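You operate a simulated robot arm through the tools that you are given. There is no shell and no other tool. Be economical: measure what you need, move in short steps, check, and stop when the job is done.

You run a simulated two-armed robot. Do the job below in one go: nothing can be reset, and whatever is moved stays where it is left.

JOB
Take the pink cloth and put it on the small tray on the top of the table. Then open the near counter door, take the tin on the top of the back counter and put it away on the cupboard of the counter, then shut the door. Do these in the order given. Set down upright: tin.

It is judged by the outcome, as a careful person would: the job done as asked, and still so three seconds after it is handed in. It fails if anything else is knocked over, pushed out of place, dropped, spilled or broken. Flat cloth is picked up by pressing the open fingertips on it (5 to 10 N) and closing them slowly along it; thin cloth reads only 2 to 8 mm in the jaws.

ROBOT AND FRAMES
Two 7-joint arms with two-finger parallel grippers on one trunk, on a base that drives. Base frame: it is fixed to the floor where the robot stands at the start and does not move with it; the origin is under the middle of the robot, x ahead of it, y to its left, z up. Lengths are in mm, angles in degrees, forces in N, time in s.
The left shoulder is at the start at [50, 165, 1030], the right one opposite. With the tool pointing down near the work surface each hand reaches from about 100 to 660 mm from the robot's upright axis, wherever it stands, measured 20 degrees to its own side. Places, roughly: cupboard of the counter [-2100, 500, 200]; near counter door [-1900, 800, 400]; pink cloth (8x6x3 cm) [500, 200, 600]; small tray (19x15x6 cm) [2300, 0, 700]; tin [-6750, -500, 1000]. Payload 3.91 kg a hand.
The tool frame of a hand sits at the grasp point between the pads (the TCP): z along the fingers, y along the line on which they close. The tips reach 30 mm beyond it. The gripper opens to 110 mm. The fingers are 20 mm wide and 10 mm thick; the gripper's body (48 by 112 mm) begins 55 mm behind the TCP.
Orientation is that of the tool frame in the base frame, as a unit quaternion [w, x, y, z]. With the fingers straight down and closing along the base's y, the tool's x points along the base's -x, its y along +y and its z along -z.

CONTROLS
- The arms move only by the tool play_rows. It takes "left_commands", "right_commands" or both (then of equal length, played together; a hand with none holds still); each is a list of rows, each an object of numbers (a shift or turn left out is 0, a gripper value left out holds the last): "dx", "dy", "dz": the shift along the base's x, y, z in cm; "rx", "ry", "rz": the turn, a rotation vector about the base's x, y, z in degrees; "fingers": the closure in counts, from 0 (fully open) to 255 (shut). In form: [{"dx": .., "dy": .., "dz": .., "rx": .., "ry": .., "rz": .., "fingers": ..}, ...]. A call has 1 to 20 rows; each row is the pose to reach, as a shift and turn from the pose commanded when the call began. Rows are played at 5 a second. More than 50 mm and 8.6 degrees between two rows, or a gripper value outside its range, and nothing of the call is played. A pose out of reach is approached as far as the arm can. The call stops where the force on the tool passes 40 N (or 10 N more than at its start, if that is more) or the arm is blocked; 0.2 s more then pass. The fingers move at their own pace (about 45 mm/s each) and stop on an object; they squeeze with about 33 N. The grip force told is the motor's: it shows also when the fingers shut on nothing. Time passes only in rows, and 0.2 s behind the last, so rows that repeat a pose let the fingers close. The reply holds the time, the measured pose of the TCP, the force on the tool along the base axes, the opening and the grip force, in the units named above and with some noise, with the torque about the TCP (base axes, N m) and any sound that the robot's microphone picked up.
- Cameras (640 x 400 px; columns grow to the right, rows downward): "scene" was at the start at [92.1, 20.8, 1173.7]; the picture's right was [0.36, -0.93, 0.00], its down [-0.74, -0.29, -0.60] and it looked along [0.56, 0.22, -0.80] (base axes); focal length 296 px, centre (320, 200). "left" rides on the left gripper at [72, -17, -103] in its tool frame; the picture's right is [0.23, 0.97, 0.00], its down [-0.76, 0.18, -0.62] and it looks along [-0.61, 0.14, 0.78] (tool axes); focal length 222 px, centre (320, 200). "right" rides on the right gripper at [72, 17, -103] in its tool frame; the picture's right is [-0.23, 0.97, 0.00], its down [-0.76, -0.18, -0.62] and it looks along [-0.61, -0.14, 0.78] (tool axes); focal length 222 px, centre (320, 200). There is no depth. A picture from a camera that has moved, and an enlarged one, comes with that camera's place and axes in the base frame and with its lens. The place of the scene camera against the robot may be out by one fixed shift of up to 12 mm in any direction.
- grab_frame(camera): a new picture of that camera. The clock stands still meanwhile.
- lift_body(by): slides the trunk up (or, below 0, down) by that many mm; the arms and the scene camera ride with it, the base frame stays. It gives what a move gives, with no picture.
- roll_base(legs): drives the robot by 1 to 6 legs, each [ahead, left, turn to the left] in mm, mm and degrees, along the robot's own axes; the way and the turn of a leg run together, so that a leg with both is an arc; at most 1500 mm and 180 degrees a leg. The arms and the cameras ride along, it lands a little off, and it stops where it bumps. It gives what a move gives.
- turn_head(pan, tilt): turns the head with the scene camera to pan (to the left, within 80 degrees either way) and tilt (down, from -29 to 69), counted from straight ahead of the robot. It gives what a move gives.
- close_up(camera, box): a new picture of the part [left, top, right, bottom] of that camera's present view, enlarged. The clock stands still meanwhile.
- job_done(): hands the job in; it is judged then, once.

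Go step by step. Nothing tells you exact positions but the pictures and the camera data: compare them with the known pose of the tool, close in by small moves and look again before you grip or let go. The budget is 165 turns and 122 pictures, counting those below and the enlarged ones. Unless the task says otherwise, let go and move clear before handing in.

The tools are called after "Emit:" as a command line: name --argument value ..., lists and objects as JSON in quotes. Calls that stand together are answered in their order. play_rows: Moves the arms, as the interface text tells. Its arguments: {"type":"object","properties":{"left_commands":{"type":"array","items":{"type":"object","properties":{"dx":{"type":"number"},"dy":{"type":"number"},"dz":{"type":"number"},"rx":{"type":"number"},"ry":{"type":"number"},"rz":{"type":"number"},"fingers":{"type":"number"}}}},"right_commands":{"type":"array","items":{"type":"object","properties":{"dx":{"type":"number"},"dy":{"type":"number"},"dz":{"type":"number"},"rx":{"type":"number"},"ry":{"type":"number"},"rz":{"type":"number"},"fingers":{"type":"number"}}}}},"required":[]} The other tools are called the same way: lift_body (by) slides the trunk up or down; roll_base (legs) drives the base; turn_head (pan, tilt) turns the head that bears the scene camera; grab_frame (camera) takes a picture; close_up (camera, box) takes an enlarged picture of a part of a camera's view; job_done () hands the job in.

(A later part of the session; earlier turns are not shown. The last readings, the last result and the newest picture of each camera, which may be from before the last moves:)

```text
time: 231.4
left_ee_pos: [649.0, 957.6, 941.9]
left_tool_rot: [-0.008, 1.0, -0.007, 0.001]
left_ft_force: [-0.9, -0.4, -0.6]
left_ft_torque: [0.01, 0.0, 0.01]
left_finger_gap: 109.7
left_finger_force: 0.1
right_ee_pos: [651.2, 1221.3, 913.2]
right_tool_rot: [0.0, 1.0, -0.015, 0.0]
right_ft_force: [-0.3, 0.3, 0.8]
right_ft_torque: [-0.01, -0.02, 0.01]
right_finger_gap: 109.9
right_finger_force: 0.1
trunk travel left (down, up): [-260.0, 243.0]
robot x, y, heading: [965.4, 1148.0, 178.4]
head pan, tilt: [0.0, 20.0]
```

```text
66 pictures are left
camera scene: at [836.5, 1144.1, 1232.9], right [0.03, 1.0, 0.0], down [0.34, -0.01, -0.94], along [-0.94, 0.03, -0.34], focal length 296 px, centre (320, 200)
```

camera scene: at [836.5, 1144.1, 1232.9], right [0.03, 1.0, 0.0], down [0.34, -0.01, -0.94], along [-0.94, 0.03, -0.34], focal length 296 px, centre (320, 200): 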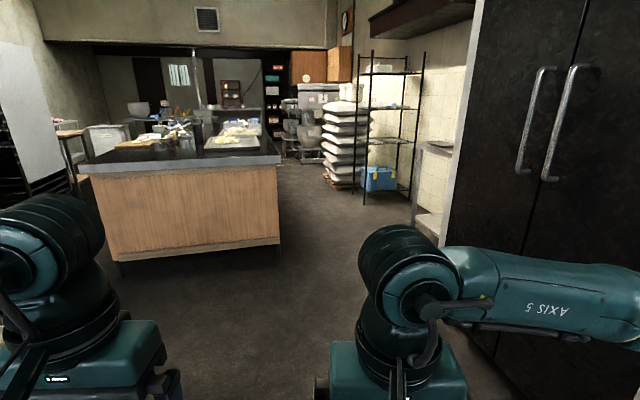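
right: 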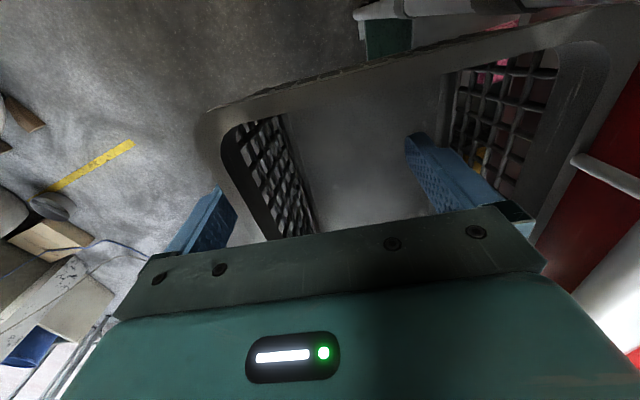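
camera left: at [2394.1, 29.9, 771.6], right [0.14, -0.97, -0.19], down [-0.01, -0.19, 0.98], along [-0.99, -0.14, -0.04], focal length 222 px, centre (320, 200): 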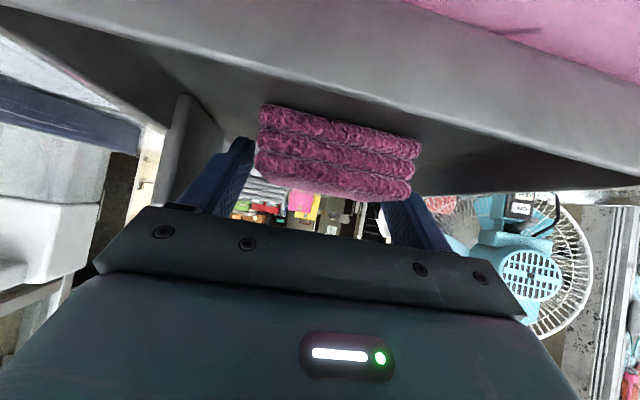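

The kitchen is in view; the counter is turned about 11°, its long face passing (−1900, 785). Driving to about (−1150,1350) to look at that face.

Emit:
roll_base --legs '[[1250, 0, 0], [900, -230, 0]]'

Emit:
turn_head --pan 35 --tilt 35

Emit:
grab_frame --camera "scene"

```text
time: 242.3
left_ee_pos: [-1520.4, 1246.6, 941.1]
left_tool_rot: [-0.008, 1.0, -0.004, 0.001]
left_ft_force: [-0.2, -0.1, -0.9]
left_ft_torque: [-0.02, -0.02, -0.01]
left_finger_gap: 109.7
left_finger_force: 0.1
right_ee_pos: [-1520.3, 1508.7, 913.3]
right_tool_rot: [0.0, 1.0, -0.011, -0.001]
right_ft_force: [-0.1, -0.5, 1.0]
right_ft_torque: [-0.01, 0.02, -0.02]
right_finger_gap: 109.8
right_finger_force: 0.0
trunk travel left (down, up): [-260.0, 243.0]
robot x, y, heading: [-1203.1, 1438.7, 178.6]
head pan, tilt: [0.0, 20.0]
```

```text
time: 243.4
left_ee_pos: [-1520.5, 1245.8, 941.6]
left_tool_rot: [-0.008, 1.0, -0.003, 0.001]
left_ft_force: [0.2, -1.5, 0.3]
left_ft_torque: [-0.01, -0.05, -0.01]
left_finger_gap: 110.1
left_finger_force: 0.0
right_ee_pos: [-1520.1, 1508.6, 912.9]
right_tool_rot: [0.0, 1.0, -0.011, 0.0]
right_ft_force: [0.6, -0.9, 0.4]
right_ft_torque: [0.01, -0.01, -0.02]
right_finger_gap: 109.9
right_finger_force: 0.1
trunk travel left (down, up): [-260.0, 243.0]
robot x, y, heading: [-1205.8, 1438.0, 178.8]
head pan, tilt: [35.0, 35.0]
```

```text
65 pictures are left
camera scene: at [-1314.6, 1383.3, 1209.2], right [-0.55, 0.83, 0.0], down [0.48, 0.32, -0.82], along [-0.68, -0.45, -0.57], focal length 296 px, centre (320, 200)
```

scene: 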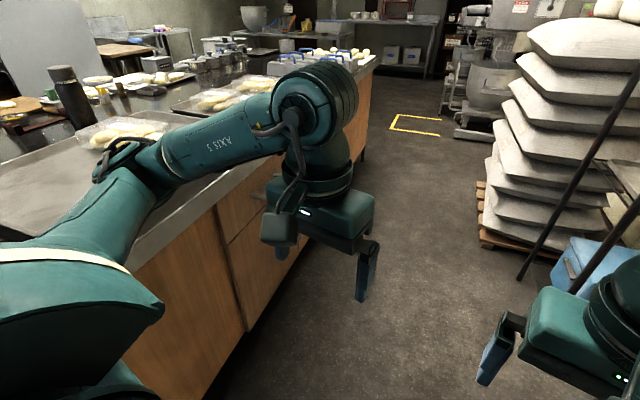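

My left elbow overhangs the counter, so I'll raise the trunk, advance to x≈−2000, and turn to face the counter.

Emit:
lift_body --by 200

Emit:
roll_base --legs '[[0, -60, 0], [800, 0, 0], [0, 0, 102]]'

Emit:
turn_head --pan 0 --tilt 55

Emit:
grab_frame --camera "scene"

```text
time: 245.5
left_ee_pos: [-1520.4, 1246.2, 1140.2]
left_tool_rot: [-0.008, 1.0, -0.004, 0.001]
left_ft_force: [0.6, -0.8, -0.9]
left_ft_torque: [-0.02, 0.0, 0.0]
left_finger_gap: 110.0
left_finger_force: 0.0
right_ee_pos: [-1519.6, 1509.1, 1113.6]
right_tool_rot: [0.001, 1.0, -0.011, 0.0]
right_ft_force: [0.3, -0.1, -0.3]
right_ft_torque: [0.03, -0.01, -0.01]
right_finger_gap: 109.9
right_finger_force: 0.0
trunk travel left (down, up): [-460.0, 43.0]
robot x, y, heading: [-1205.7, 1437.7, 178.8]
head pan, tilt: [35.0, 35.0]
```

```text
time: 250.5
left_ee_pos: [-2294.5, 1325.5, 1142.2]
left_tool_rot: [-0.007, 1.0, -0.005, 0.001]
left_ft_force: [0.2, -0.2, -0.3]
left_ft_torque: [0.04, -0.01, 0.01]
left_finger_gap: 109.8
left_finger_force: 0.1
right_ee_pos: [-2291.0, 1589.2, 1112.4]
right_tool_rot: [0.0, 1.0, -0.01, 0.001]
right_ft_force: [0.0, 0.4, 0.8]
right_ft_torque: [0.0, -0.03, 0.02]
right_finger_gap: 110.0
right_finger_force: 0.1
trunk travel left (down, up): [-460.0, 43.0]
robot x, y, heading: [-1982.3, 1514.7, 178.2]
head pan, tilt: [35.0, 35.0]
stopped in leg 2: the robot was blocked; the commanded pose is now the measured one
```

```text
time: 251.5
left_ee_pos: [-2294.7, 1325.5, 1142.0]
left_tool_rot: [-0.008, 1.0, -0.005, 0.0]
left_ft_force: [0.2, 0.3, -0.2]
left_ft_torque: [0.0, 0.04, -0.04]
left_finger_gap: 110.3
left_finger_force: 0.0
right_ee_pos: [-2290.1, 1589.3, 1112.7]
right_tool_rot: [-0.001, 1.0, -0.01, 0.002]
right_ft_force: [-0.2, 0.0, 0.2]
right_ft_torque: [0.01, -0.01, 0.02]
right_finger_gap: 109.9
right_finger_force: 0.0
trunk travel left (down, up): [-460.0, 43.0]
robot x, y, heading: [-1981.6, 1518.0, 178.6]
head pan, tilt: [0.0, 55.0]
```

```text
64 pictures are left
camera scene: at [-2086.1, 1512.9, 1381.1], right [0.03, 1.0, 0.0], down [0.82, -0.02, -0.58], along [-0.58, 0.01, -0.82], focal length 296 px, centre (320, 200)
```

scene: 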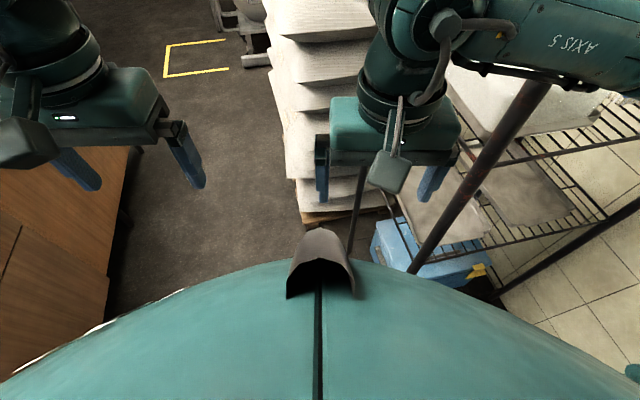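

The right arm bumped the wire rack's post. Backing off the way I came and shifting left, then checking.

Emit:
roll_base --legs '[[-150, 0, 0], [0, 170, 0]]'

Emit:
turn_head --pan -40 --tilt 40

Emit:
grab_frame --camera "scene"

```text
time: 254.7
left_ee_pos: [-2147.9, 1146.5, 1141.4]
left_tool_rot: [-0.008, 1.0, -0.003, 0.001]
left_ft_force: [-0.8, -1.4, -0.6]
left_ft_torque: [-0.02, 0.0, -0.02]
left_finger_gap: 110.2
left_finger_force: 0.1
right_ee_pos: [-2144.9, 1409.0, 1112.2]
right_tool_rot: [-0.001, 1.0, -0.008, 0.001]
right_ft_force: [0.6, 0.2, -0.4]
right_ft_torque: [-0.01, 0.03, 0.01]
right_finger_gap: 109.8
right_finger_force: 0.1
trunk travel left (down, up): [-460.0, 43.0]
robot x, y, heading: [-1837.7, 1336.4, 178.7]
head pan, tilt: [0.0, 55.0]
```

```text
time: 255.7
left_ee_pos: [-2148.6, 1146.2, 1141.6]
left_tool_rot: [-0.008, 1.0, -0.004, 0.001]
left_ft_force: [0.4, 0.1, -0.1]
left_ft_torque: [0.03, -0.02, 0.01]
left_finger_gap: 110.0
left_finger_force: 0.0
right_ee_pos: [-2144.8, 1409.4, 1113.2]
right_tool_rot: [-0.001, 1.0, -0.008, 0.001]
right_ft_force: [-0.3, -0.2, -0.7]
right_ft_torque: [0.0, 0.01, 0.0]
right_finger_gap: 109.9
right_finger_force: 0.0
trunk travel left (down, up): [-460.0, 43.0]
robot x, y, heading: [-1833.0, 1338.2, 178.4]
head pan, tilt: [-40.0, 40.0]
```

```text
63 pictures are left
camera scene: at [-1932.7, 1387.8, 1401.6], right [0.66, 0.75, 0.0], down [0.48, -0.42, -0.77], along [-0.58, 0.51, -0.64], focal length 296 px, centre (320, 200)
```

scene: 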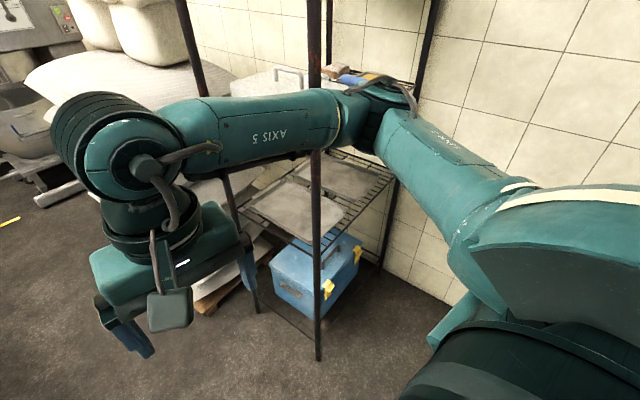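

The arm is free of the rack and nothing looks disturbed. Turning to face the counter and looking at its doors.

Emit:
roll_base --legs '[[0, 0, 102]]'

Emit:
turn_head --pan 0 --tilt 50

Emit:
grab_frame --camera "scene"

```text
time: 260.5
left_ee_pos: [-1568.1, 1080.5, 1141.5]
left_tool_rot: [-0.006, 0.613, 0.79, -0.006]
left_ft_force: [-0.2, 1.0, -0.6]
left_ft_torque: [-0.04, 0.0, -0.02]
left_finger_gap: 110.0
left_finger_force: 0.0
right_ee_pos: [-1822.8, 1015.8, 1111.5]
right_tool_rot: [-0.002, 0.617, 0.787, 0.0]
right_ft_force: [0.6, -0.6, 0.4]
right_ft_torque: [-0.01, 0.0, -0.03]
right_finger_gap: 109.8
right_finger_force: 0.0
trunk travel left (down, up): [-460.0, 43.0]
robot x, y, heading: [-1832.6, 1335.6, -76.2]
head pan, tilt: [-40.0, 40.0]
```

```text
time: 261.6
left_ee_pos: [-1568.6, 1080.7, 1141.4]
left_tool_rot: [-0.006, 0.613, 0.79, -0.006]
left_ft_force: [0.1, -0.2, -0.2]
left_ft_torque: [-0.03, 0.0, -0.02]
left_finger_gap: 110.0
left_finger_force: 0.1
right_ee_pos: [-1822.7, 1016.9, 1112.0]
right_tool_rot: [-0.002, 0.617, 0.787, 0.001]
right_ft_force: [-0.3, 0.5, 0.2]
right_ft_torque: [0.01, 0.02, 0.01]
right_finger_gap: 109.8
right_finger_force: 0.0
trunk travel left (down, up): [-460.0, 43.0]
robot x, y, heading: [-1832.0, 1335.0, -76.4]
head pan, tilt: [0.0, 50.0]
```

```text
62 pictures are left
camera scene: at [-1814.9, 1227.7, 1387.4], right [-0.97, -0.23, 0.0], down [-0.18, 0.75, -0.64], along [0.15, -0.63, -0.77], focal length 296 px, centre (320, 200)
```

scene: 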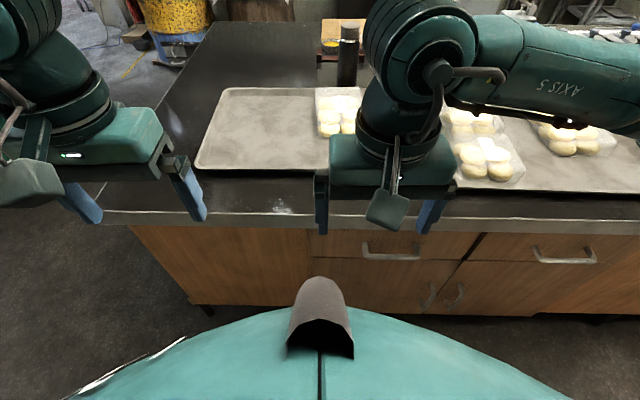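

Two drawers above and two doors below; the near door (centre x≈−1920) has its vertical handle on its right edge (x≈−2050, z≈510), hinged on the left. I'll shift right so I'm out of its swing, lower the trunk, and inspect.

Emit:
roll_base --legs '[[-120, -330, -2.5]]'

Emit:
lift_body --by -330

Emit:
turn_head --pan 10 --tilt 45

Emit:
grab_frame --camera "scene"

```text
time: 265.1
left_ee_pos: [-1932.1, 1115.5, 1142.2]
left_tool_rot: [-0.005, 0.628, 0.778, -0.006]
left_ft_force: [0.0, -0.2, -0.2]
left_ft_torque: [-0.01, 0.0, 0.0]
left_finger_gap: 110.2
left_finger_force: 0.1
right_ee_pos: [-2189.2, 1060.9, 1112.6]
right_tool_rot: [-0.002, 0.632, 0.775, 0.0]
right_ft_force: [0.2, 0.2, 0.2]
right_ft_torque: [0.0, -0.02, -0.01]
right_finger_gap: 110.2
right_finger_force: 0.1
trunk travel left (down, up): [-460.0, 43.0]
robot x, y, heading: [-2187.6, 1379.3, -78.6]
head pan, tilt: [0.0, 50.0]
```

```text
time: 268.4
left_ee_pos: [-1931.2, 1114.8, 811.0]
left_tool_rot: [-0.006, 0.628, 0.778, -0.006]
left_ft_force: [0.3, -0.6, -0.2]
left_ft_torque: [-0.03, 0.02, 0.04]
left_finger_gap: 109.9
left_finger_force: 0.0
right_ee_pos: [-2188.9, 1061.4, 782.7]
right_tool_rot: [-0.002, 0.633, 0.774, 0.001]
right_ft_force: [0.7, -0.8, -1.2]
right_ft_torque: [0.03, -0.03, 0.0]
right_finger_gap: 110.0
right_finger_force: 0.1
trunk travel left (down, up): [-130.0, 373.0]
robot x, y, heading: [-2191.0, 1383.4, -78.5]
head pan, tilt: [0.0, 50.0]
```

```text
time: 269.1
left_ee_pos: [-1931.4, 1115.4, 811.4]
left_tool_rot: [-0.006, 0.629, 0.777, -0.006]
left_ft_force: [-0.3, -0.1, 0.6]
left_ft_torque: [0.01, -0.02, 0.0]
left_finger_gap: 109.9
left_finger_force: 0.1
right_ee_pos: [-2189.0, 1060.6, 782.1]
right_tool_rot: [-0.002, 0.632, 0.775, 0.0]
right_ft_force: [0.1, -0.5, 1.0]
right_ft_torque: [0.0, 0.01, 0.01]
right_finger_gap: 110.2
right_finger_force: 0.1
trunk travel left (down, up): [-130.0, 373.0]
robot x, y, heading: [-2188.2, 1381.4, -78.7]
head pan, tilt: [10.0, 45.0]
```

```text
61 pictures are left
camera scene: at [-2157.7, 1270.8, 1064.3], right [-0.93, -0.36, 0.0], down [-0.26, 0.66, -0.71], along [0.25, -0.66, -0.71], focal length 296 px, centre (320, 200)
```

scene: 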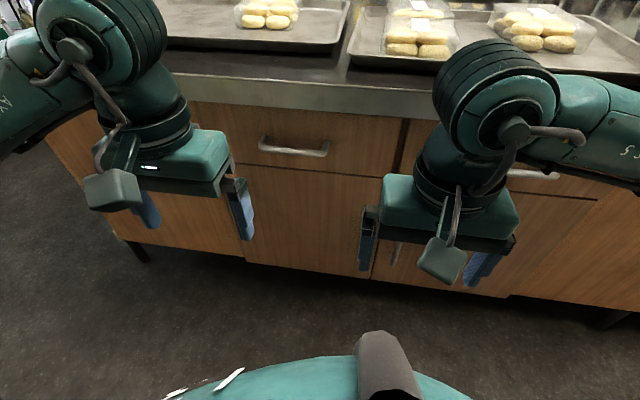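

My right hand hides the handle. I'll move it aside and pitch the left hand toward horizontal, facing the door.

Emit:
play_rows --left_commands '[{"rx": -7.6, "ry": -1.5, "dx": 0.2, "dy": -1, "dz": -2}, {"rx": -15.2, "ry": -3, "dx": 0.4, "dy": -2, "dz": -4}, {"rx": -22.8, "ry": -4.5, "dx": 0.6, "dy": -3, "dz": -6}, {"rx": -30.4, "ry": -6, "dx": 0.8, "dy": -4, "dz": -8}, {"rx": -38, "ry": -7.5, "dx": 1, "dy": -5, "dz": -10}, {"rx": -45.6, "ry": -9, "dx": 1.2, "dy": -6, "dz": -12}, {"rx": -53.2, "ry": -10.5, "dx": 1.4, "dy": -7, "dz": -14}, {"rx": -60.8, "ry": -12, "dx": 1.6, "dy": -8, "dz": -16}, {"rx": -68.4, "ry": -13.5, "dx": 1.8, "dy": -9, "dz": -18}, {"rx": -72, "ry": -14.3, "dx": 2, "dy": -10, "dz": -20}, {"rx": -72, "ry": -14.3, "dx": 2, "dy": -10, "dz": -20}]' --right_commands '[{"dx": -2, "dy": 0.5, "dz": 1}, {"dx": -4, "dy": 1, "dz": 2}, {"dx": -6, "dy": 1.5, "dz": 3}, {"dx": -8, "dy": 2, "dz": 4}, {"dx": -10, "dy": 2.5, "dz": 5}, {"dx": -12, "dy": 3, "dz": 6}, {"dx": -14, "dy": 3.5, "dz": 7}, {"dx": -16, "dy": 4, "dz": 8}, {"dx": -18, "dy": 4.5, "dz": 9}, {"dx": -20, "dy": 5, "dz": 10}, {"dx": -20, "dy": 5, "dz": 10}]'

Emit:
grab_frame --camera "scene"

Emit:
grab_frame --camera "left"

```text
time: 271.5
left_ee_pos: [-1917.8, 1033.2, 685.6]
left_tool_rot: [0.297, 0.581, 0.713, -0.258]
left_ft_force: [0.1, -0.4, 1.0]
left_ft_torque: [0.0, 0.0, -0.02]
left_finger_gap: 110.1
left_finger_force: 0.0
left hand out of reach, approached as far as the arm can: row 3, 4, 5, 6, 7, 8, 9, 10, 11
right_ee_pos: [-2389.5, 1112.1, 882.5]
right_tool_rot: [-0.001, 0.632, 0.775, 0.002]
right_ft_force: [-0.2, 0.6, -0.6]
right_ft_torque: [0.02, 0.01, 0.0]
right_finger_gap: 110.0
right_finger_force: 0.0
trunk travel left (down, up): [-130.0, 373.0]
robot x, y, heading: [-2187.8, 1382.8, -78.9]
head pan, tilt: [10.0, 45.0]
```

```text
60 pictures are left
camera scene: at [-2157.7, 1270.9, 1064.3], right [-0.93, -0.36, 0.0], down [-0.26, 0.66, -0.71], along [0.26, -0.66, -0.71], focal length 296 px, centre (320, 200)
```

scene: 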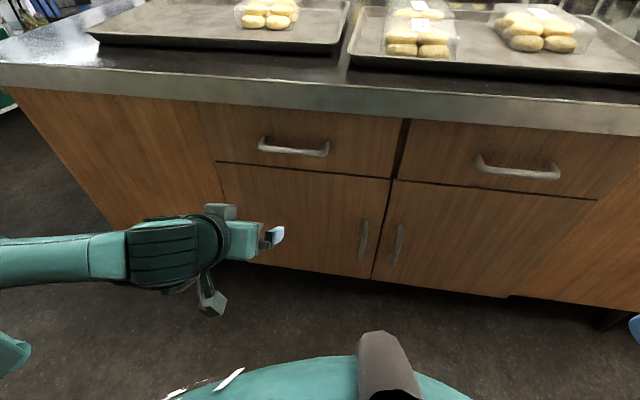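

```text
59 pictures are left
camera left: at [-1956.7, 1154.4, 703.1], right [0.92, 0.34, -0.19], down [0.21, -0.04, 0.98], along [0.33, -0.94, -0.1], focal length 222 px, centre (320, 200)
```

left: 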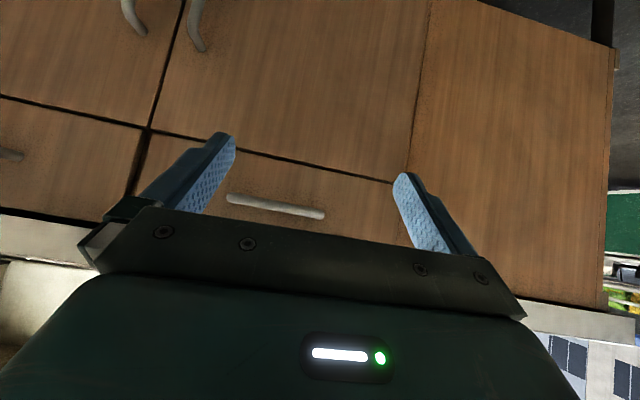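

Handle of the near door: about (−2086, 755), z 330–490. I'll shift the base right and slightly ahead, lower the trunk, then aim the left hand at it.

Emit:
roll_base --legs '[[70, -110, 0]]'

Emit:
lift_body --by -110

Emit:
play_rows --left_commands '[{"rx": -5, "ry": -1, "dz": -2, "dy": -2}, {"rx": -10, "ry": -2, "dz": -4, "dy": -4}, {"rx": -15, "ry": -3, "dz": -6, "dy": -6}, {"rx": -20, "ry": -4, "dz": -8, "dy": -8}, {"rx": -25, "ry": -5, "dz": -10, "dy": -10}, {"rx": -28, "ry": -5.5, "dz": -12, "dy": -10}, {"rx": -28, "ry": -5.5, "dz": -12, "dy": -10}]'

Emit:
grab_frame --camera "scene"

Emit:
grab_frame --camera "left"

```text
time: 273.1
left_ee_pos: [-2010.4, 948.1, 684.8]
left_tool_rot: [0.297, 0.58, 0.714, -0.257]
left_ft_force: [-0.5, -0.4, 0.2]
left_ft_torque: [-0.02, -0.01, 0.02]
left_finger_gap: 110.0
left_finger_force: 0.0
right_ee_pos: [-2481.5, 1022.9, 881.8]
right_tool_rot: [-0.002, 0.632, 0.775, 0.0]
right_ft_force: [0.1, -0.8, 0.3]
right_ft_torque: [0.0, -0.03, -0.03]
right_finger_gap: 109.9
right_finger_force: 0.1
trunk travel left (down, up): [-130.0, 373.0]
robot x, y, heading: [-2281.9, 1289.9, -78.7]
head pan, tilt: [10.0, 45.0]
```

```text
time: 274.5
left_ee_pos: [-2008.9, 945.8, 575.0]
left_tool_rot: [0.297, 0.58, 0.713, -0.258]
left_ft_force: [0.6, -0.1, 0.4]
left_ft_torque: [0.01, 0.02, 0.01]
left_finger_gap: 110.0
left_finger_force: 0.1
right_ee_pos: [-2481.7, 1021.7, 772.1]
right_tool_rot: [-0.001, 0.632, 0.775, -0.001]
right_ft_force: [-0.2, 0.5, 0.0]
right_ft_torque: [0.04, -0.01, 0.0]
right_finger_gap: 110.0
right_finger_force: 0.0
trunk travel left (down, up): [-20.0, 483.0]
robot x, y, heading: [-2280.7, 1292.7, -78.5]
head pan, tilt: [10.0, 45.0]
```

```text
time: 276.1
left_ee_pos: [-2014.5, 943.2, 572.8]
left_tool_rot: [0.299, 0.581, 0.709, -0.265]
left_ft_force: [0.5, 0.1, -0.1]
left_ft_torque: [0.04, 0.01, -0.01]
left_finger_gap: 109.8
left_finger_force: 0.0
left hand out of reach, approached as far as the arm can: row 1, 2, 3, 4, 5, 6, 7
right_ee_pos: [-2482.3, 1022.7, 772.6]
right_tool_rot: [-0.002, 0.632, 0.775, 0.001]
right_ft_force: [-0.5, -0.2, 0.1]
right_ft_torque: [0.02, -0.03, 0.01]
right_finger_gap: 110.2
right_finger_force: 0.0
trunk travel left (down, up): [-20.0, 483.0]
robot x, y, heading: [-2281.3, 1295.4, -78.9]
head pan, tilt: [10.0, 45.0]
```

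```text
58 pictures are left
camera scene: at [-2250.4, 1182.7, 954.3], right [-0.93, -0.36, 0.0], down [-0.26, 0.66, -0.71], along [0.26, -0.66, -0.71], focal length 296 px, centre (320, 200)
```

scene: 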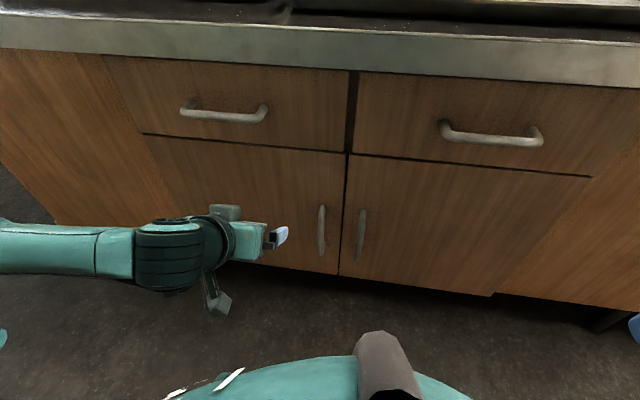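

```text
57 pictures are left
camera left: at [-2053.3, 1062.9, 588.5], right [0.92, 0.33, -0.19], down [0.21, -0.02, 0.98], along [0.32, -0.94, -0.09], focal length 222 px, centre (320, 200)
```

left: 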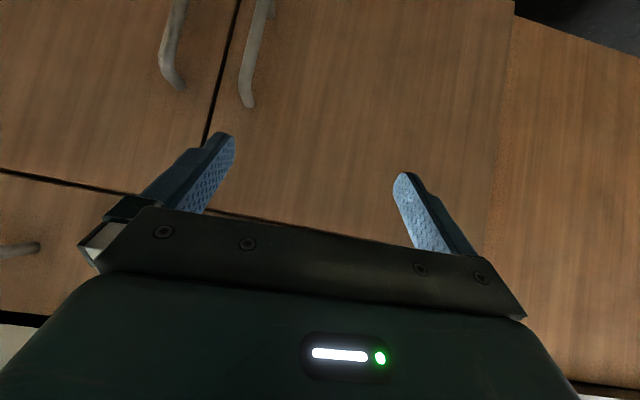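

Handle top end is now fixed at (−2077, 729, 443), bar z 260–440. Keeping the 44° pitch, I'll bring the hand just in front of it with fingers part-closed.

Emit:
play_rows --left_commands '[{"dx": -1.5, "dy": -2.5, "dz": -3, "fingers": 90}, {"dx": -3, "dy": -5, "dz": -6}, {"dx": -4.5, "dy": -7.5, "dz": -9}, {"dx": -6, "dy": -10, "dz": -12}, {"dx": -6.2, "dy": -11.5, "dz": -15}, {"dx": -6.2, "dy": -11.5, "dz": -15}]'

Emit:
grab_frame --camera "left"

Emit:
close_up --camera "scene" --box '[220, 150, 420, 275]'

```text
time: 277.5
left_ee_pos: [-2078.2, 830.4, 425.0]
left_tool_rot: [0.3, 0.58, 0.709, -0.265]
left_ft_force: [-0.1, -0.3, 0.2]
left_ft_torque: [-0.03, -0.01, -0.03]
left_finger_gap: 71.2
left_finger_force: 0.1
right_ee_pos: [-2482.5, 1023.0, 771.6]
right_tool_rot: [-0.002, 0.632, 0.775, 0.0]
right_ft_force: [-0.1, -0.5, -0.2]
right_ft_torque: [0.04, 0.01, 0.04]
right_finger_gap: 110.0
right_finger_force: 0.1
trunk travel left (down, up): [-20.0, 483.0]
robot x, y, heading: [-2277.1, 1293.3, -78.9]
head pan, tilt: [10.0, 45.0]
```

```text
56 pictures are left
camera left: at [-2116.1, 950.7, 442.0], right [0.92, 0.33, -0.19], down [0.21, -0.02, 0.98], along [0.32, -0.94, -0.09], focal length 222 px, centre (320, 200)
```

left: 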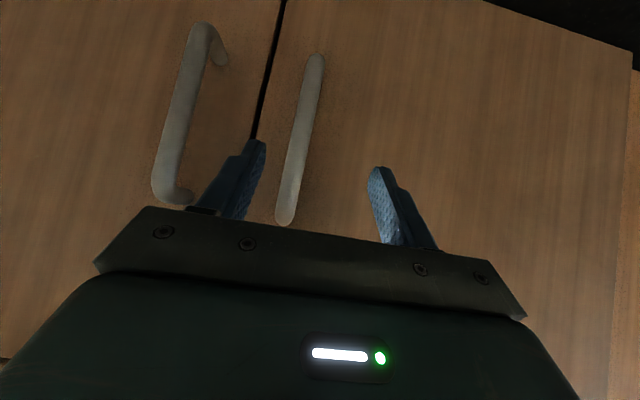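

```text
3.20 times, centred on (320, 212) of scene
camera zoom: at [-2250.4, 1182.7, 954.3], right [-0.93, -0.36, 0.0], down [-0.26, 0.66, -0.71], along [0.26, -0.66, -0.71], focal length 947 px, centre (320, 160)
```

zoom: 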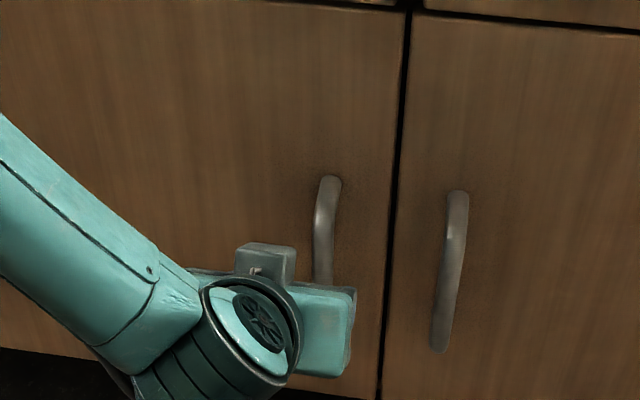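

The bar lies between the fingers. Moving in.

Emit:
play_rows --left_commands '[{"dx": 0.1, "dy": -3, "dz": -0.7}, {"dx": 0.2, "dy": -6, "dz": -1.3}, {"dx": 0.3, "dy": -8.5, "dz": -2}, {"dx": 0.3, "dy": -8.5, "dz": -2}]'

Emit:
grab_frame --camera "left"

```text
time: 278.3
left_ee_pos: [-2075.4, 763.3, 407.8]
left_tool_rot: [0.296, 0.581, 0.711, -0.264]
left_ft_force: [-1.3, 3.3, 2.6]
left_ft_torque: [0.0, -0.04, 0.15]
left_finger_gap: 71.0
left_finger_force: 0.0
right_ee_pos: [-2482.2, 1022.5, 771.8]
right_tool_rot: [-0.001, 0.632, 0.775, 0.0]
right_ft_force: [0.4, -0.3, -0.9]
right_ft_torque: [0.02, -0.01, -0.02]
right_finger_gap: 110.0
right_finger_force: 0.1
trunk travel left (down, up): [-20.0, 483.0]
robot x, y, heading: [-2276.5, 1294.0, -78.7]
head pan, tilt: [10.0, 45.0]
stopped in row 3 (left hand): the force on the tool passed its limit at 83 N (the readings are from after the stop); the commanded pose is now the measured one
```

```text
54 pictures are left
camera left: at [-2113.7, 883.5, 425.6], right [0.92, 0.33, -0.2], down [0.22, -0.03, 0.98], along [0.32, -0.94, -0.1], focal length 222 px, centre (320, 200)
```

left: 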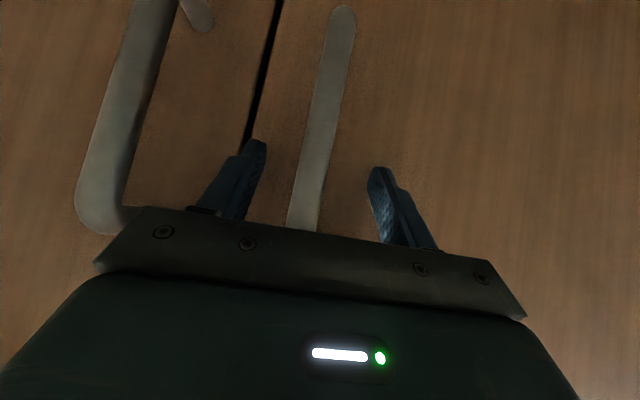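

The fingertips touched the door face (bump only). Bar is between the pads; easing back slightly and closing.

Emit:
play_rows --left_commands '[{"dy": 0.4, "fingers": 120}, {"dy": 0.4, "fingers": 160}, {"dy": 0.4, "fingers": 200}, {"dy": 0.4, "fingers": 255}, {"dy": 0.4, "fingers": 255}, {"dy": 0.4, "fingers": 255}]'

Emit:
grab_frame --camera "left"

```text
time: 279.7
left_ee_pos: [-2082.4, 768.5, 407.8]
left_tool_rot: [0.29, 0.586, 0.708, -0.267]
left_ft_force: [-37.8, -4.7, -3.9]
left_ft_torque: [-0.1, -1.6, 0.27]
left_finger_gap: 16.4
left_finger_force: 45.3
right_ee_pos: [-2481.7, 1022.6, 771.9]
right_tool_rot: [-0.001, 0.632, 0.775, 0.001]
right_ft_force: [-0.7, 0.6, -0.7]
right_ft_torque: [0.02, 0.01, -0.02]
right_finger_gap: 109.7
right_finger_force: 0.1
trunk travel left (down, up): [-20.0, 483.0]
robot x, y, heading: [-2280.3, 1296.3, -78.8]
head pan, tilt: [10.0, 45.0]
```

```text
53 pictures are left
camera left: at [-2119.8, 889.0, 425.9], right [0.93, 0.32, -0.2], down [0.22, -0.04, 0.97], along [0.3, -0.95, -0.1], focal length 222 px, centre (320, 200)
```

left: 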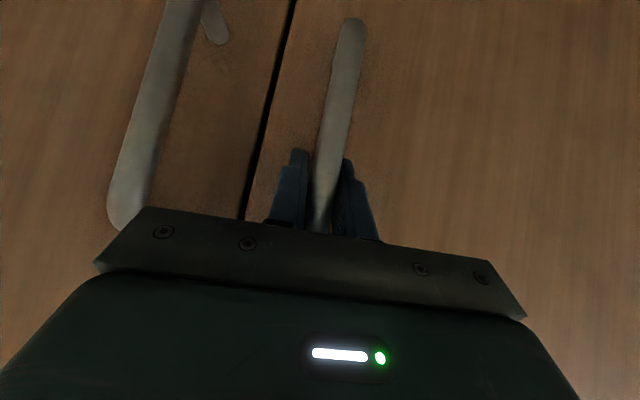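

Bar gripped (16 mm). From the door's geometry (hinge ≈ (−1701, 813), radius ≈ 383) I'll pull it along its arc to about 22°.

Emit:
play_rows --left_commands '[{"dx": -0.8, "dy": 1.0}, {"dx": -0.9, "dy": 2.2, "rz": -1.5}, {"dx": -0.86, "dy": 3.5, "rz": -3}, {"dx": -0.85, "dy": 5.2, "rz": -5}, {"dx": -0.82, "dy": 6.8, "rz": -7}, {"dx": -0.65, "dy": 8.5, "rz": -9}, {"dx": -0.46, "dy": 10.2, "rz": -11}, {"dx": -0.15, "dy": 11.9, "rz": -13}, {"dx": 0.16, "dy": 13.5, "rz": -15}, {"dx": 0.16, "dy": 13.5, "rz": -15}]'

Emit:
grab_frame --camera "scene"

```text
time: 281.0
left_ee_pos: [-2085.3, 832.7, 409.7]
left_tool_rot: [0.279, 0.621, 0.687, -0.254]
left_ft_force: [-1.4, -0.1, -15.4]
left_ft_torque: [-0.78, -0.39, 0.17]
left_finger_gap: 15.7
left_finger_force: 45.4
left hand out of reach, approached as far as the arm can: row 4, 5, 6
right_ee_pos: [-2481.3, 1022.0, 771.8]
right_tool_rot: [-0.001, 0.632, 0.775, 0.001]
right_ft_force: [-0.1, -0.4, -0.3]
right_ft_torque: [0.0, 0.01, 0.0]
right_finger_gap: 110.2
right_finger_force: 0.0
trunk travel left (down, up): [-20.0, 483.0]
robot x, y, heading: [-2279.5, 1289.0, -78.9]
head pan, tilt: [10.0, 45.0]
stopped in row 6 (left hand): the force on the tool passed its limit at 56 N (the readings are from after the stop); the commanded pose is now the measured one
```

```text
52 pictures are left
camera scene: at [-2249.3, 1182.2, 954.4], right [-0.93, -0.36, 0.0], down [-0.26, 0.66, -0.71], along [0.26, -0.66, -0.71], focal length 296 px, centre (320, 200)
```

scene: 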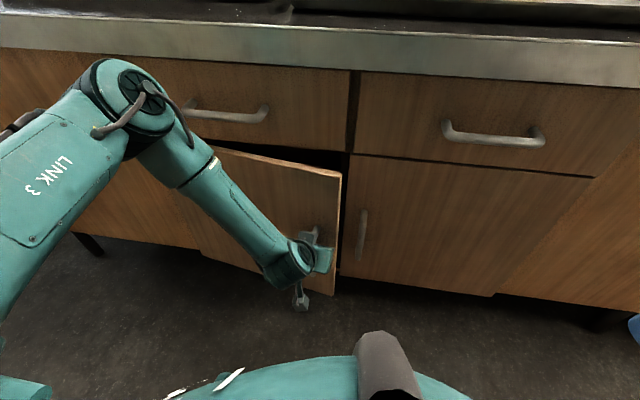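

The door is open 10° and the arm's at its pitch limit, so I'll continue the arc with the base, moving back and slightly left.

Emit:
roll_base --legs '[[-40, 12, 0], [-45, 18, 0]]'

Emit:
grab_frame --camera "scene"

```text
time: 282.4
left_ee_pos: [-2072.0, 918.8, 410.4]
left_tool_rot: [0.282, 0.619, 0.688, -0.255]
left_ft_force: [10.0, -1.6, -21.6]
left_ft_torque: [0.14, -0.02, 0.21]
left_finger_gap: 15.8
left_finger_force: 45.4
right_ee_pos: [-2467.0, 1110.6, 771.9]
right_tool_rot: [-0.003, 0.631, 0.776, 0.001]
right_ft_force: [-0.3, -0.7, -0.1]
right_ft_torque: [0.0, 0.02, -0.02]
right_finger_gap: 110.1
right_finger_force: 0.0
trunk travel left (down, up): [-20.0, 483.0]
robot x, y, heading: [-2270.1, 1383.8, -78.7]
head pan, tilt: [10.0, 45.0]
```

```text
51 pictures are left
camera scene: at [-2236.3, 1270.8, 954.1], right [-0.93, -0.37, 0.0], down [-0.26, 0.66, -0.71], along [0.26, -0.66, -0.71], focal length 296 px, centre (320, 200)
```

scene: 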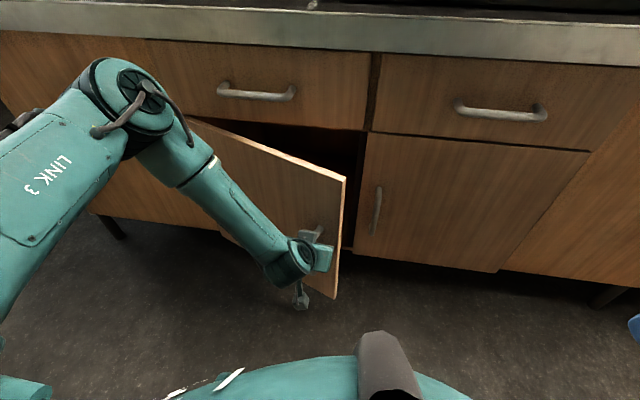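

That works smoothly; the door is at about 22°. Now I'll release the handle, retract up and back, return to tool-down, and later push the door on from its inside.

Emit:
play_rows --left_commands '[{"fingers": 150}, {"fingers": 90}, {"fingers": 60}, {"fingers": 60}, {"dx": -0.3, "dy": 1.5, "dz": 1.8}, {"dx": -0.6, "dy": 3, "dz": 4}, {"dx": -0.9, "dy": 5, "dz": 7}, {"dx": -0.9, "dy": 6, "dz": 11}, {"dx": -0.9, "dy": 6, "dz": 15}, {"dx": -0.9, "dy": 6, "dz": 15}]'

Emit:
grab_frame --camera "scene"

```text
time: 284.6
left_ee_pos: [-2082.2, 979.0, 563.9]
left_tool_rot: [0.282, 0.619, 0.687, -0.255]
left_ft_force: [-0.5, 0.1, -0.1]
left_ft_torque: [0.02, 0.02, 0.0]
left_finger_gap: 84.2
left_finger_force: 0.0
right_ee_pos: [-2468.5, 1110.5, 772.5]
right_tool_rot: [-0.002, 0.631, 0.776, 0.001]
right_ft_force: [0.5, -0.6, -0.3]
right_ft_torque: [0.01, -0.03, -0.01]
right_finger_gap: 110.0
right_finger_force: 0.1
trunk travel left (down, up): [-20.0, 483.0]
robot x, y, heading: [-2265.9, 1384.4, -78.7]
head pan, tilt: [10.0, 45.0]
```

```text
50 pictures are left
camera scene: at [-2236.8, 1272.0, 954.3], right [-0.93, -0.37, 0.0], down [-0.26, 0.66, -0.71], along [0.26, -0.66, -0.71], focal length 296 px, centre (320, 200)
```

scene: 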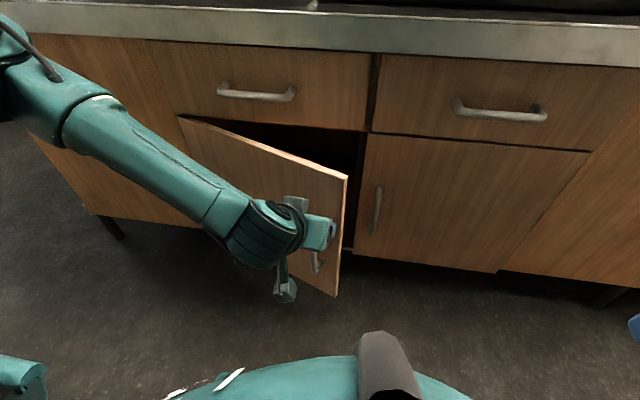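

The door stays put. Now I'll lift the hand, close the fingers into a pin, tilt to ~70° down, and dip them behind the door's top edge near its free end.

Emit:
play_rows --left_commands '[{"dz": 4, "rx": 5.1, "ry": 1, "fingers": 255}, {"dz": 8, "rx": 10.2, "ry": 2}, {"dz": 12, "rx": 15.3, "ry": 3}, {"dz": 15, "rx": 20.4, "ry": 4}, {"dz": 16, "rx": 25.5, "ry": 5}, {"dz": 16, "rx": 25.5, "ry": 5, "dx": -0.4, "dy": -4}, {"dz": 16, "rx": 25.5, "ry": 5, "dx": -0.8, "dy": -8}, {"dz": 16, "rx": 25.5, "ry": 5, "dx": -1.2, "dy": -12}, {"dz": 16, "rx": 25.5, "ry": 5, "dx": -1.5, "dy": -16}, {"dz": 16, "rx": 25.5, "ry": 5, "dx": -1.5, "dy": -16}]'

Emit:
grab_frame --camera "scene"

Emit:
grab_frame --camera "left"

```text
time: 286.8
left_ee_pos: [-2093.6, 818.5, 722.0]
left_tool_rot: [0.108, 0.655, 0.738, -0.123]
left_ft_force: [-0.6, 0.0, -0.1]
left_ft_torque: [0.0, 0.02, 0.01]
left_finger_gap: 0.0
left_finger_force: 33.0
right_ee_pos: [-2467.7, 1111.4, 770.9]
right_tool_rot: [-0.002, 0.63, 0.777, 0.001]
right_ft_force: [1.1, -0.2, -0.2]
right_ft_torque: [-0.02, -0.02, -0.04]
right_finger_gap: 109.9
right_finger_force: 0.1
trunk travel left (down, up): [-20.0, 483.0]
robot x, y, heading: [-2263.0, 1385.4, -78.7]
head pan, tilt: [10.0, 45.0]
```

```text
49 pictures are left
camera scene: at [-2236.8, 1272.0, 954.3], right [-0.93, -0.37, 0.0], down [-0.26, 0.66, -0.71], along [0.26, -0.66, -0.71], focal length 296 px, centre (320, 200)
```

scene: 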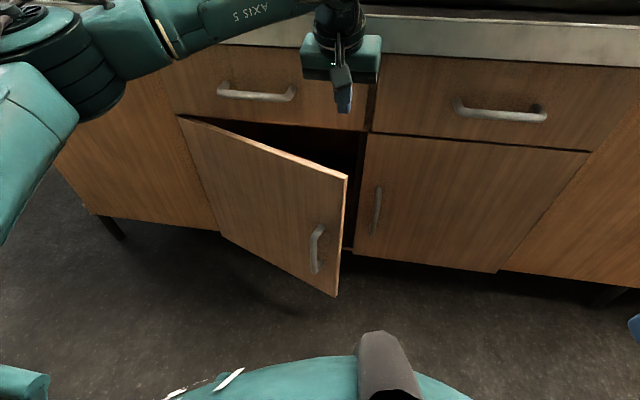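

```text
48 pictures are left
camera left: at [-2117.5, 919.5, 795.0], right [0.94, 0.32, -0.11], down [0.27, -0.49, 0.83], along [0.21, -0.81, -0.55], focal length 222 px, centre (320, 200)
```

left: 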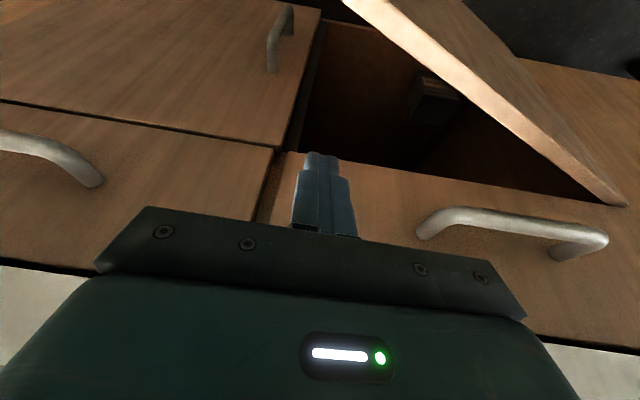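

Lowering the fingers behind the door top.

Emit:
play_rows --left_commands '[{"dz": -4}, {"dz": -8}, {"dz": -11}, {"dz": -13.5}, {"dz": -13.5}]'

Emit:
grab_frame --camera "scene"

```text
time: 288.0
left_ee_pos: [-2093.6, 818.3, 586.2]
left_tool_rot: [0.11, 0.653, 0.739, -0.124]
left_ft_force: [-0.4, -0.1, 0.0]
left_ft_torque: [-0.01, 0.01, -0.01]
left_finger_gap: 0.0
left_finger_force: 32.8
right_ee_pos: [-2468.2, 1111.2, 771.8]
right_tool_rot: [-0.002, 0.631, 0.776, 0.0]
right_ft_force: [0.0, 0.9, 0.1]
right_ft_torque: [0.0, 0.01, 0.0]
right_finger_gap: 110.1
right_finger_force: 0.0
trunk travel left (down, up): [-20.0, 483.0]
robot x, y, heading: [-2265.7, 1381.7, -78.6]
head pan, tilt: [10.0, 45.0]
```

```text
47 pictures are left
camera scene: at [-2236.8, 1272.0, 954.3], right [-0.93, -0.37, 0.0], down [-0.26, 0.66, -0.71], along [0.26, -0.66, -0.71], focal length 296 px, centre (320, 200)
```

scene: 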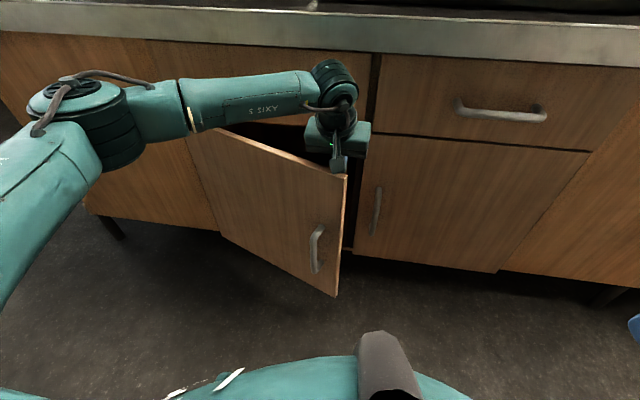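

Sweeping the fingers along the hinge arc to push the door open.

Emit:
play_rows --left_commands '[{"dx": 0.4, "dy": 2.9}, {"dx": 0.8, "dy": 5.2}, {"dx": 1.3, "dy": 7.5}, {"dx": 2, "dy": 9.8}, {"dx": 2.9, "dy": 12}, {"dx": 3.8, "dy": 14.2}, {"dx": 5, "dy": 16.2}, {"dx": 6.2, "dy": 18.2}, {"dx": 7.6, "dy": 20.1}, {"dx": 9.1, "dy": 21.8}, {"dx": 10.6, "dy": 23.5}, {"dx": 12.3, "dy": 25.1}, {"dx": 14.1, "dy": 26.5}, {"dx": 15.9, "dy": 27.9}, {"dx": 17.8, "dy": 29.1}, {"dx": 19.7, "dy": 30.2}, {"dx": 21.7, "dy": 31.1}, {"dx": 23.7, "dy": 32.1}, {"dx": 25.8, "dy": 32.9}, {"dx": 25.8, "dy": 32.9}]'

Emit:
grab_frame --camera "scene"

```text
time: 292.2
left_ee_pos: [-1833.0, 1149.6, 585.3]
left_tool_rot: [0.11, 0.654, 0.738, -0.124]
left_ft_force: [0.1, 0.6, 0.2]
left_ft_torque: [-0.03, 0.0, 0.01]
left_finger_gap: 0.3
left_finger_force: 33.3
right_ee_pos: [-2468.0, 1111.7, 772.2]
right_tool_rot: [-0.003, 0.631, 0.776, 0.001]
right_ft_force: [0.9, 0.2, 0.3]
right_ft_torque: [-0.01, -0.01, 0.01]
right_finger_gap: 110.2
right_finger_force: 0.0
trunk travel left (down, up): [-20.0, 483.0]
robot x, y, heading: [-2264.6, 1378.1, -78.4]
head pan, tilt: [10.0, 45.0]
```

```text
46 pictures are left
camera scene: at [-2236.8, 1272.0, 954.3], right [-0.93, -0.37, 0.0], down [-0.26, 0.66, -0.71], along [0.26, -0.66, -0.71], focal length 296 px, centre (320, 200)
```

scene: 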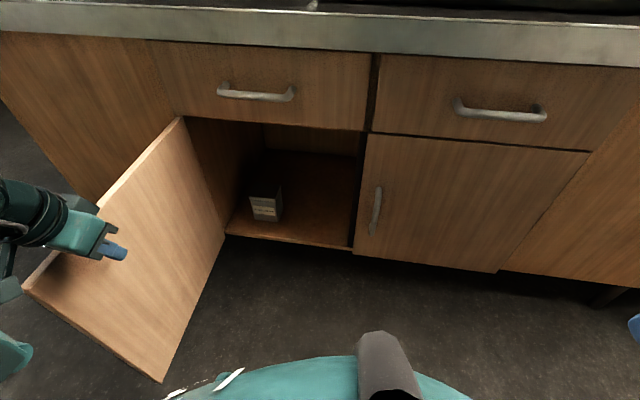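

The door is wide open; inside there's a small box at the left and free floor at the right. I'll lift the hand clear, tuck it, raise the trunk, and look along the aisle toward the back counter.

Emit:
play_rows --left_commands '[{"dx": -0.8, "dz": 3}, {"dx": -1.5, "dz": 7}, {"dx": -1.5, "dz": 11}, {"dx": -1.5, "dz": 15}, {"dx": -4, "dy": -1, "dz": 18}, {"dx": -7, "dy": -2, "dz": 20}, {"dx": -10, "dy": -3, "dz": 22}, {"dx": -13, "dy": -4, "dz": 22, "rx": 5, "ry": 1}, {"dx": -16, "dy": -5, "dz": 22, "rx": 11, "ry": 2}, {"dx": -19, "dy": -6, "dz": 22, "rx": 17, "ry": 3.4}, {"dx": -20, "dy": -6, "dz": 22, "rx": 19, "ry": 3.8}]'

Emit:
lift_body --by 400

Emit:
turn_head --pan -70 --tilt 25

Emit:
grab_frame --camera "scene"

```text
time: 294.6
left_ee_pos: [-2038.1, 1089.0, 804.9]
left_tool_rot: [-0.024, 0.659, 0.751, -0.021]
left_ft_force: [1.0, 0.4, 0.7]
left_ft_torque: [0.0, -0.02, 0.01]
left_finger_gap: 0.0
left_finger_force: 32.8
right_ee_pos: [-2468.1, 1112.3, 772.7]
right_tool_rot: [-0.001, 0.631, 0.776, 0.001]
right_ft_force: [-0.1, 0.3, -0.2]
right_ft_torque: [-0.02, -0.02, 0.0]
right_finger_gap: 110.1
right_finger_force: 0.1
trunk travel left (down, up): [-20.0, 483.0]
robot x, y, heading: [-2263.1, 1379.5, -78.7]
head pan, tilt: [10.0, 45.0]
```

```text
time: 298.4
left_ee_pos: [-2036.7, 1088.8, 1205.3]
left_tool_rot: [-0.025, 0.659, 0.752, -0.021]
left_ft_force: [0.2, 0.1, -0.8]
left_ft_torque: [0.04, -0.02, -0.02]
left_finger_gap: 0.3
left_finger_force: 32.9
right_ee_pos: [-2468.9, 1110.1, 1171.6]
right_tool_rot: [-0.001, 0.631, 0.776, 0.0]
right_ft_force: [-0.1, 1.0, 0.1]
right_ft_torque: [0.03, 0.01, 0.03]
right_finger_gap: 110.2
right_finger_force: 0.0
trunk travel left (down, up): [-420.0, 83.0]
robot x, y, heading: [-2268.2, 1383.2, -78.4]
head pan, tilt: [10.0, 45.0]
```

```text
time: 299.9
left_ee_pos: [-2038.3, 1089.7, 1204.7]
left_tool_rot: [-0.025, 0.659, 0.751, -0.022]
left_ft_force: [0.6, -0.5, -0.1]
left_ft_torque: [0.02, 0.0, 0.02]
left_finger_gap: 0.0
left_finger_force: 32.8
right_ee_pos: [-2468.4, 1112.1, 1171.7]
right_tool_rot: [-0.002, 0.631, 0.776, 0.0]
right_ft_force: [0.3, 0.5, 0.4]
right_ft_torque: [0.01, 0.0, 0.0]
right_finger_gap: 109.9
right_finger_force: 0.0
trunk travel left (down, up): [-420.0, 83.0]
robot x, y, heading: [-2266.7, 1381.6, -78.4]
head pan, tilt: [-70.0, 25.0]
```

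```text
45 pictures are left
camera scene: at [-2345.1, 1299.5, 1384.9], right [-0.52, 0.85, 0.0], down [0.36, 0.22, -0.91], along [-0.77, -0.47, -0.42], focal length 296 px, centre (320, 200)
```

scene: 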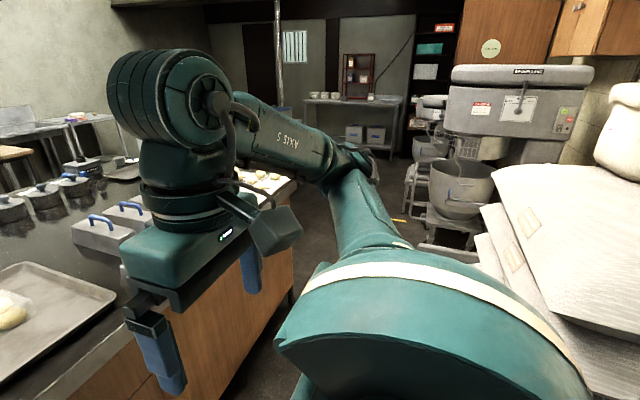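

The tin should be by the small shelf on the back table, around column 371. I'll strafe along the aisle past the counter's end, then turn to face −x.

Emit:
roll_base --legs '[[140, 0, 0], [60, -700, 0], [80, -850, 0], [0, 0, -101]]'

Emit:
turn_head --pan 15 --tilt 15

Emit:
grab_frame --camera "scene"

```text
time: 318.7
left_ee_pos: [-4020.3, 614.1, 1204.6]
left_tool_rot: [-0.032, 0.999, 0.009, 0.004]
left_ft_force: [0.5, -0.6, 0.0]
left_ft_torque: [0.02, 0.01, -0.03]
left_finger_gap: 0.1
left_finger_force: 33.5
right_ee_pos: [-3950.0, 1039.4, 1172.1]
right_tool_rot: [0.0, 0.999, 0.048, 0.001]
right_ft_force: [0.3, 0.2, 0.0]
right_ft_torque: [0.02, -0.03, 0.01]
right_finger_gap: 109.9
right_finger_force: 0.0
trunk travel left (down, up): [-420.0, 83.0]
robot x, y, heading: [-3705.8, 810.0, -174.9]
head pan, tilt: [-70.0, 25.0]
```

```text
time: 320.3
left_ee_pos: [-4020.1, 613.9, 1205.3]
left_tool_rot: [-0.032, 0.999, 0.01, 0.004]
left_ft_force: [0.1, -0.5, -0.4]
left_ft_torque: [-0.04, 0.01, 0.0]
left_finger_gap: 0.0
left_finger_force: 32.8
right_ee_pos: [-3950.2, 1039.5, 1170.8]
right_tool_rot: [-0.001, 0.999, 0.048, 0.002]
right_ft_force: [0.0, -0.4, -0.1]
right_ft_torque: [-0.01, -0.03, 0.02]
right_finger_gap: 110.0
right_finger_force: 0.0
trunk travel left (down, up): [-420.0, 83.0]
robot x, y, heading: [-3706.0, 812.4, -174.8]
head pan, tilt: [15.0, 15.0]
```

```text
44 pictures are left
camera scene: at [-3826.7, 768.6, 1401.1], right [-0.34, 0.94, 0.0], down [0.24, 0.09, -0.97], along [-0.91, -0.33, -0.26], focal length 296 px, centre (320, 200)
```

scene: 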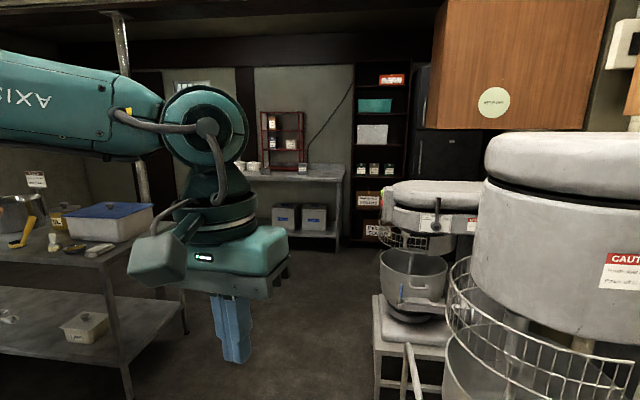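

Emit:
close_up --camera "scene" --box '[230, 100, 430, 250]'

```text
2.67 times, centred on (330, 175) of scene
camera zoom: at [-3826.7, 768.6, 1401.1], right [-0.34, 0.94, 0.0], down [0.24, 0.09, -0.97], along [-0.91, -0.33, -0.26], focal length 789 px, centre (293, 267)
```

zoom: 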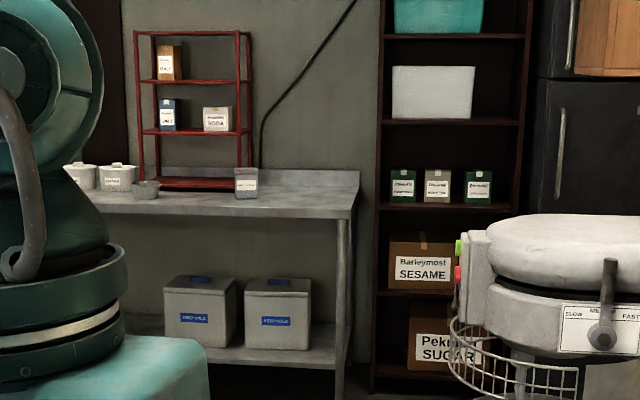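

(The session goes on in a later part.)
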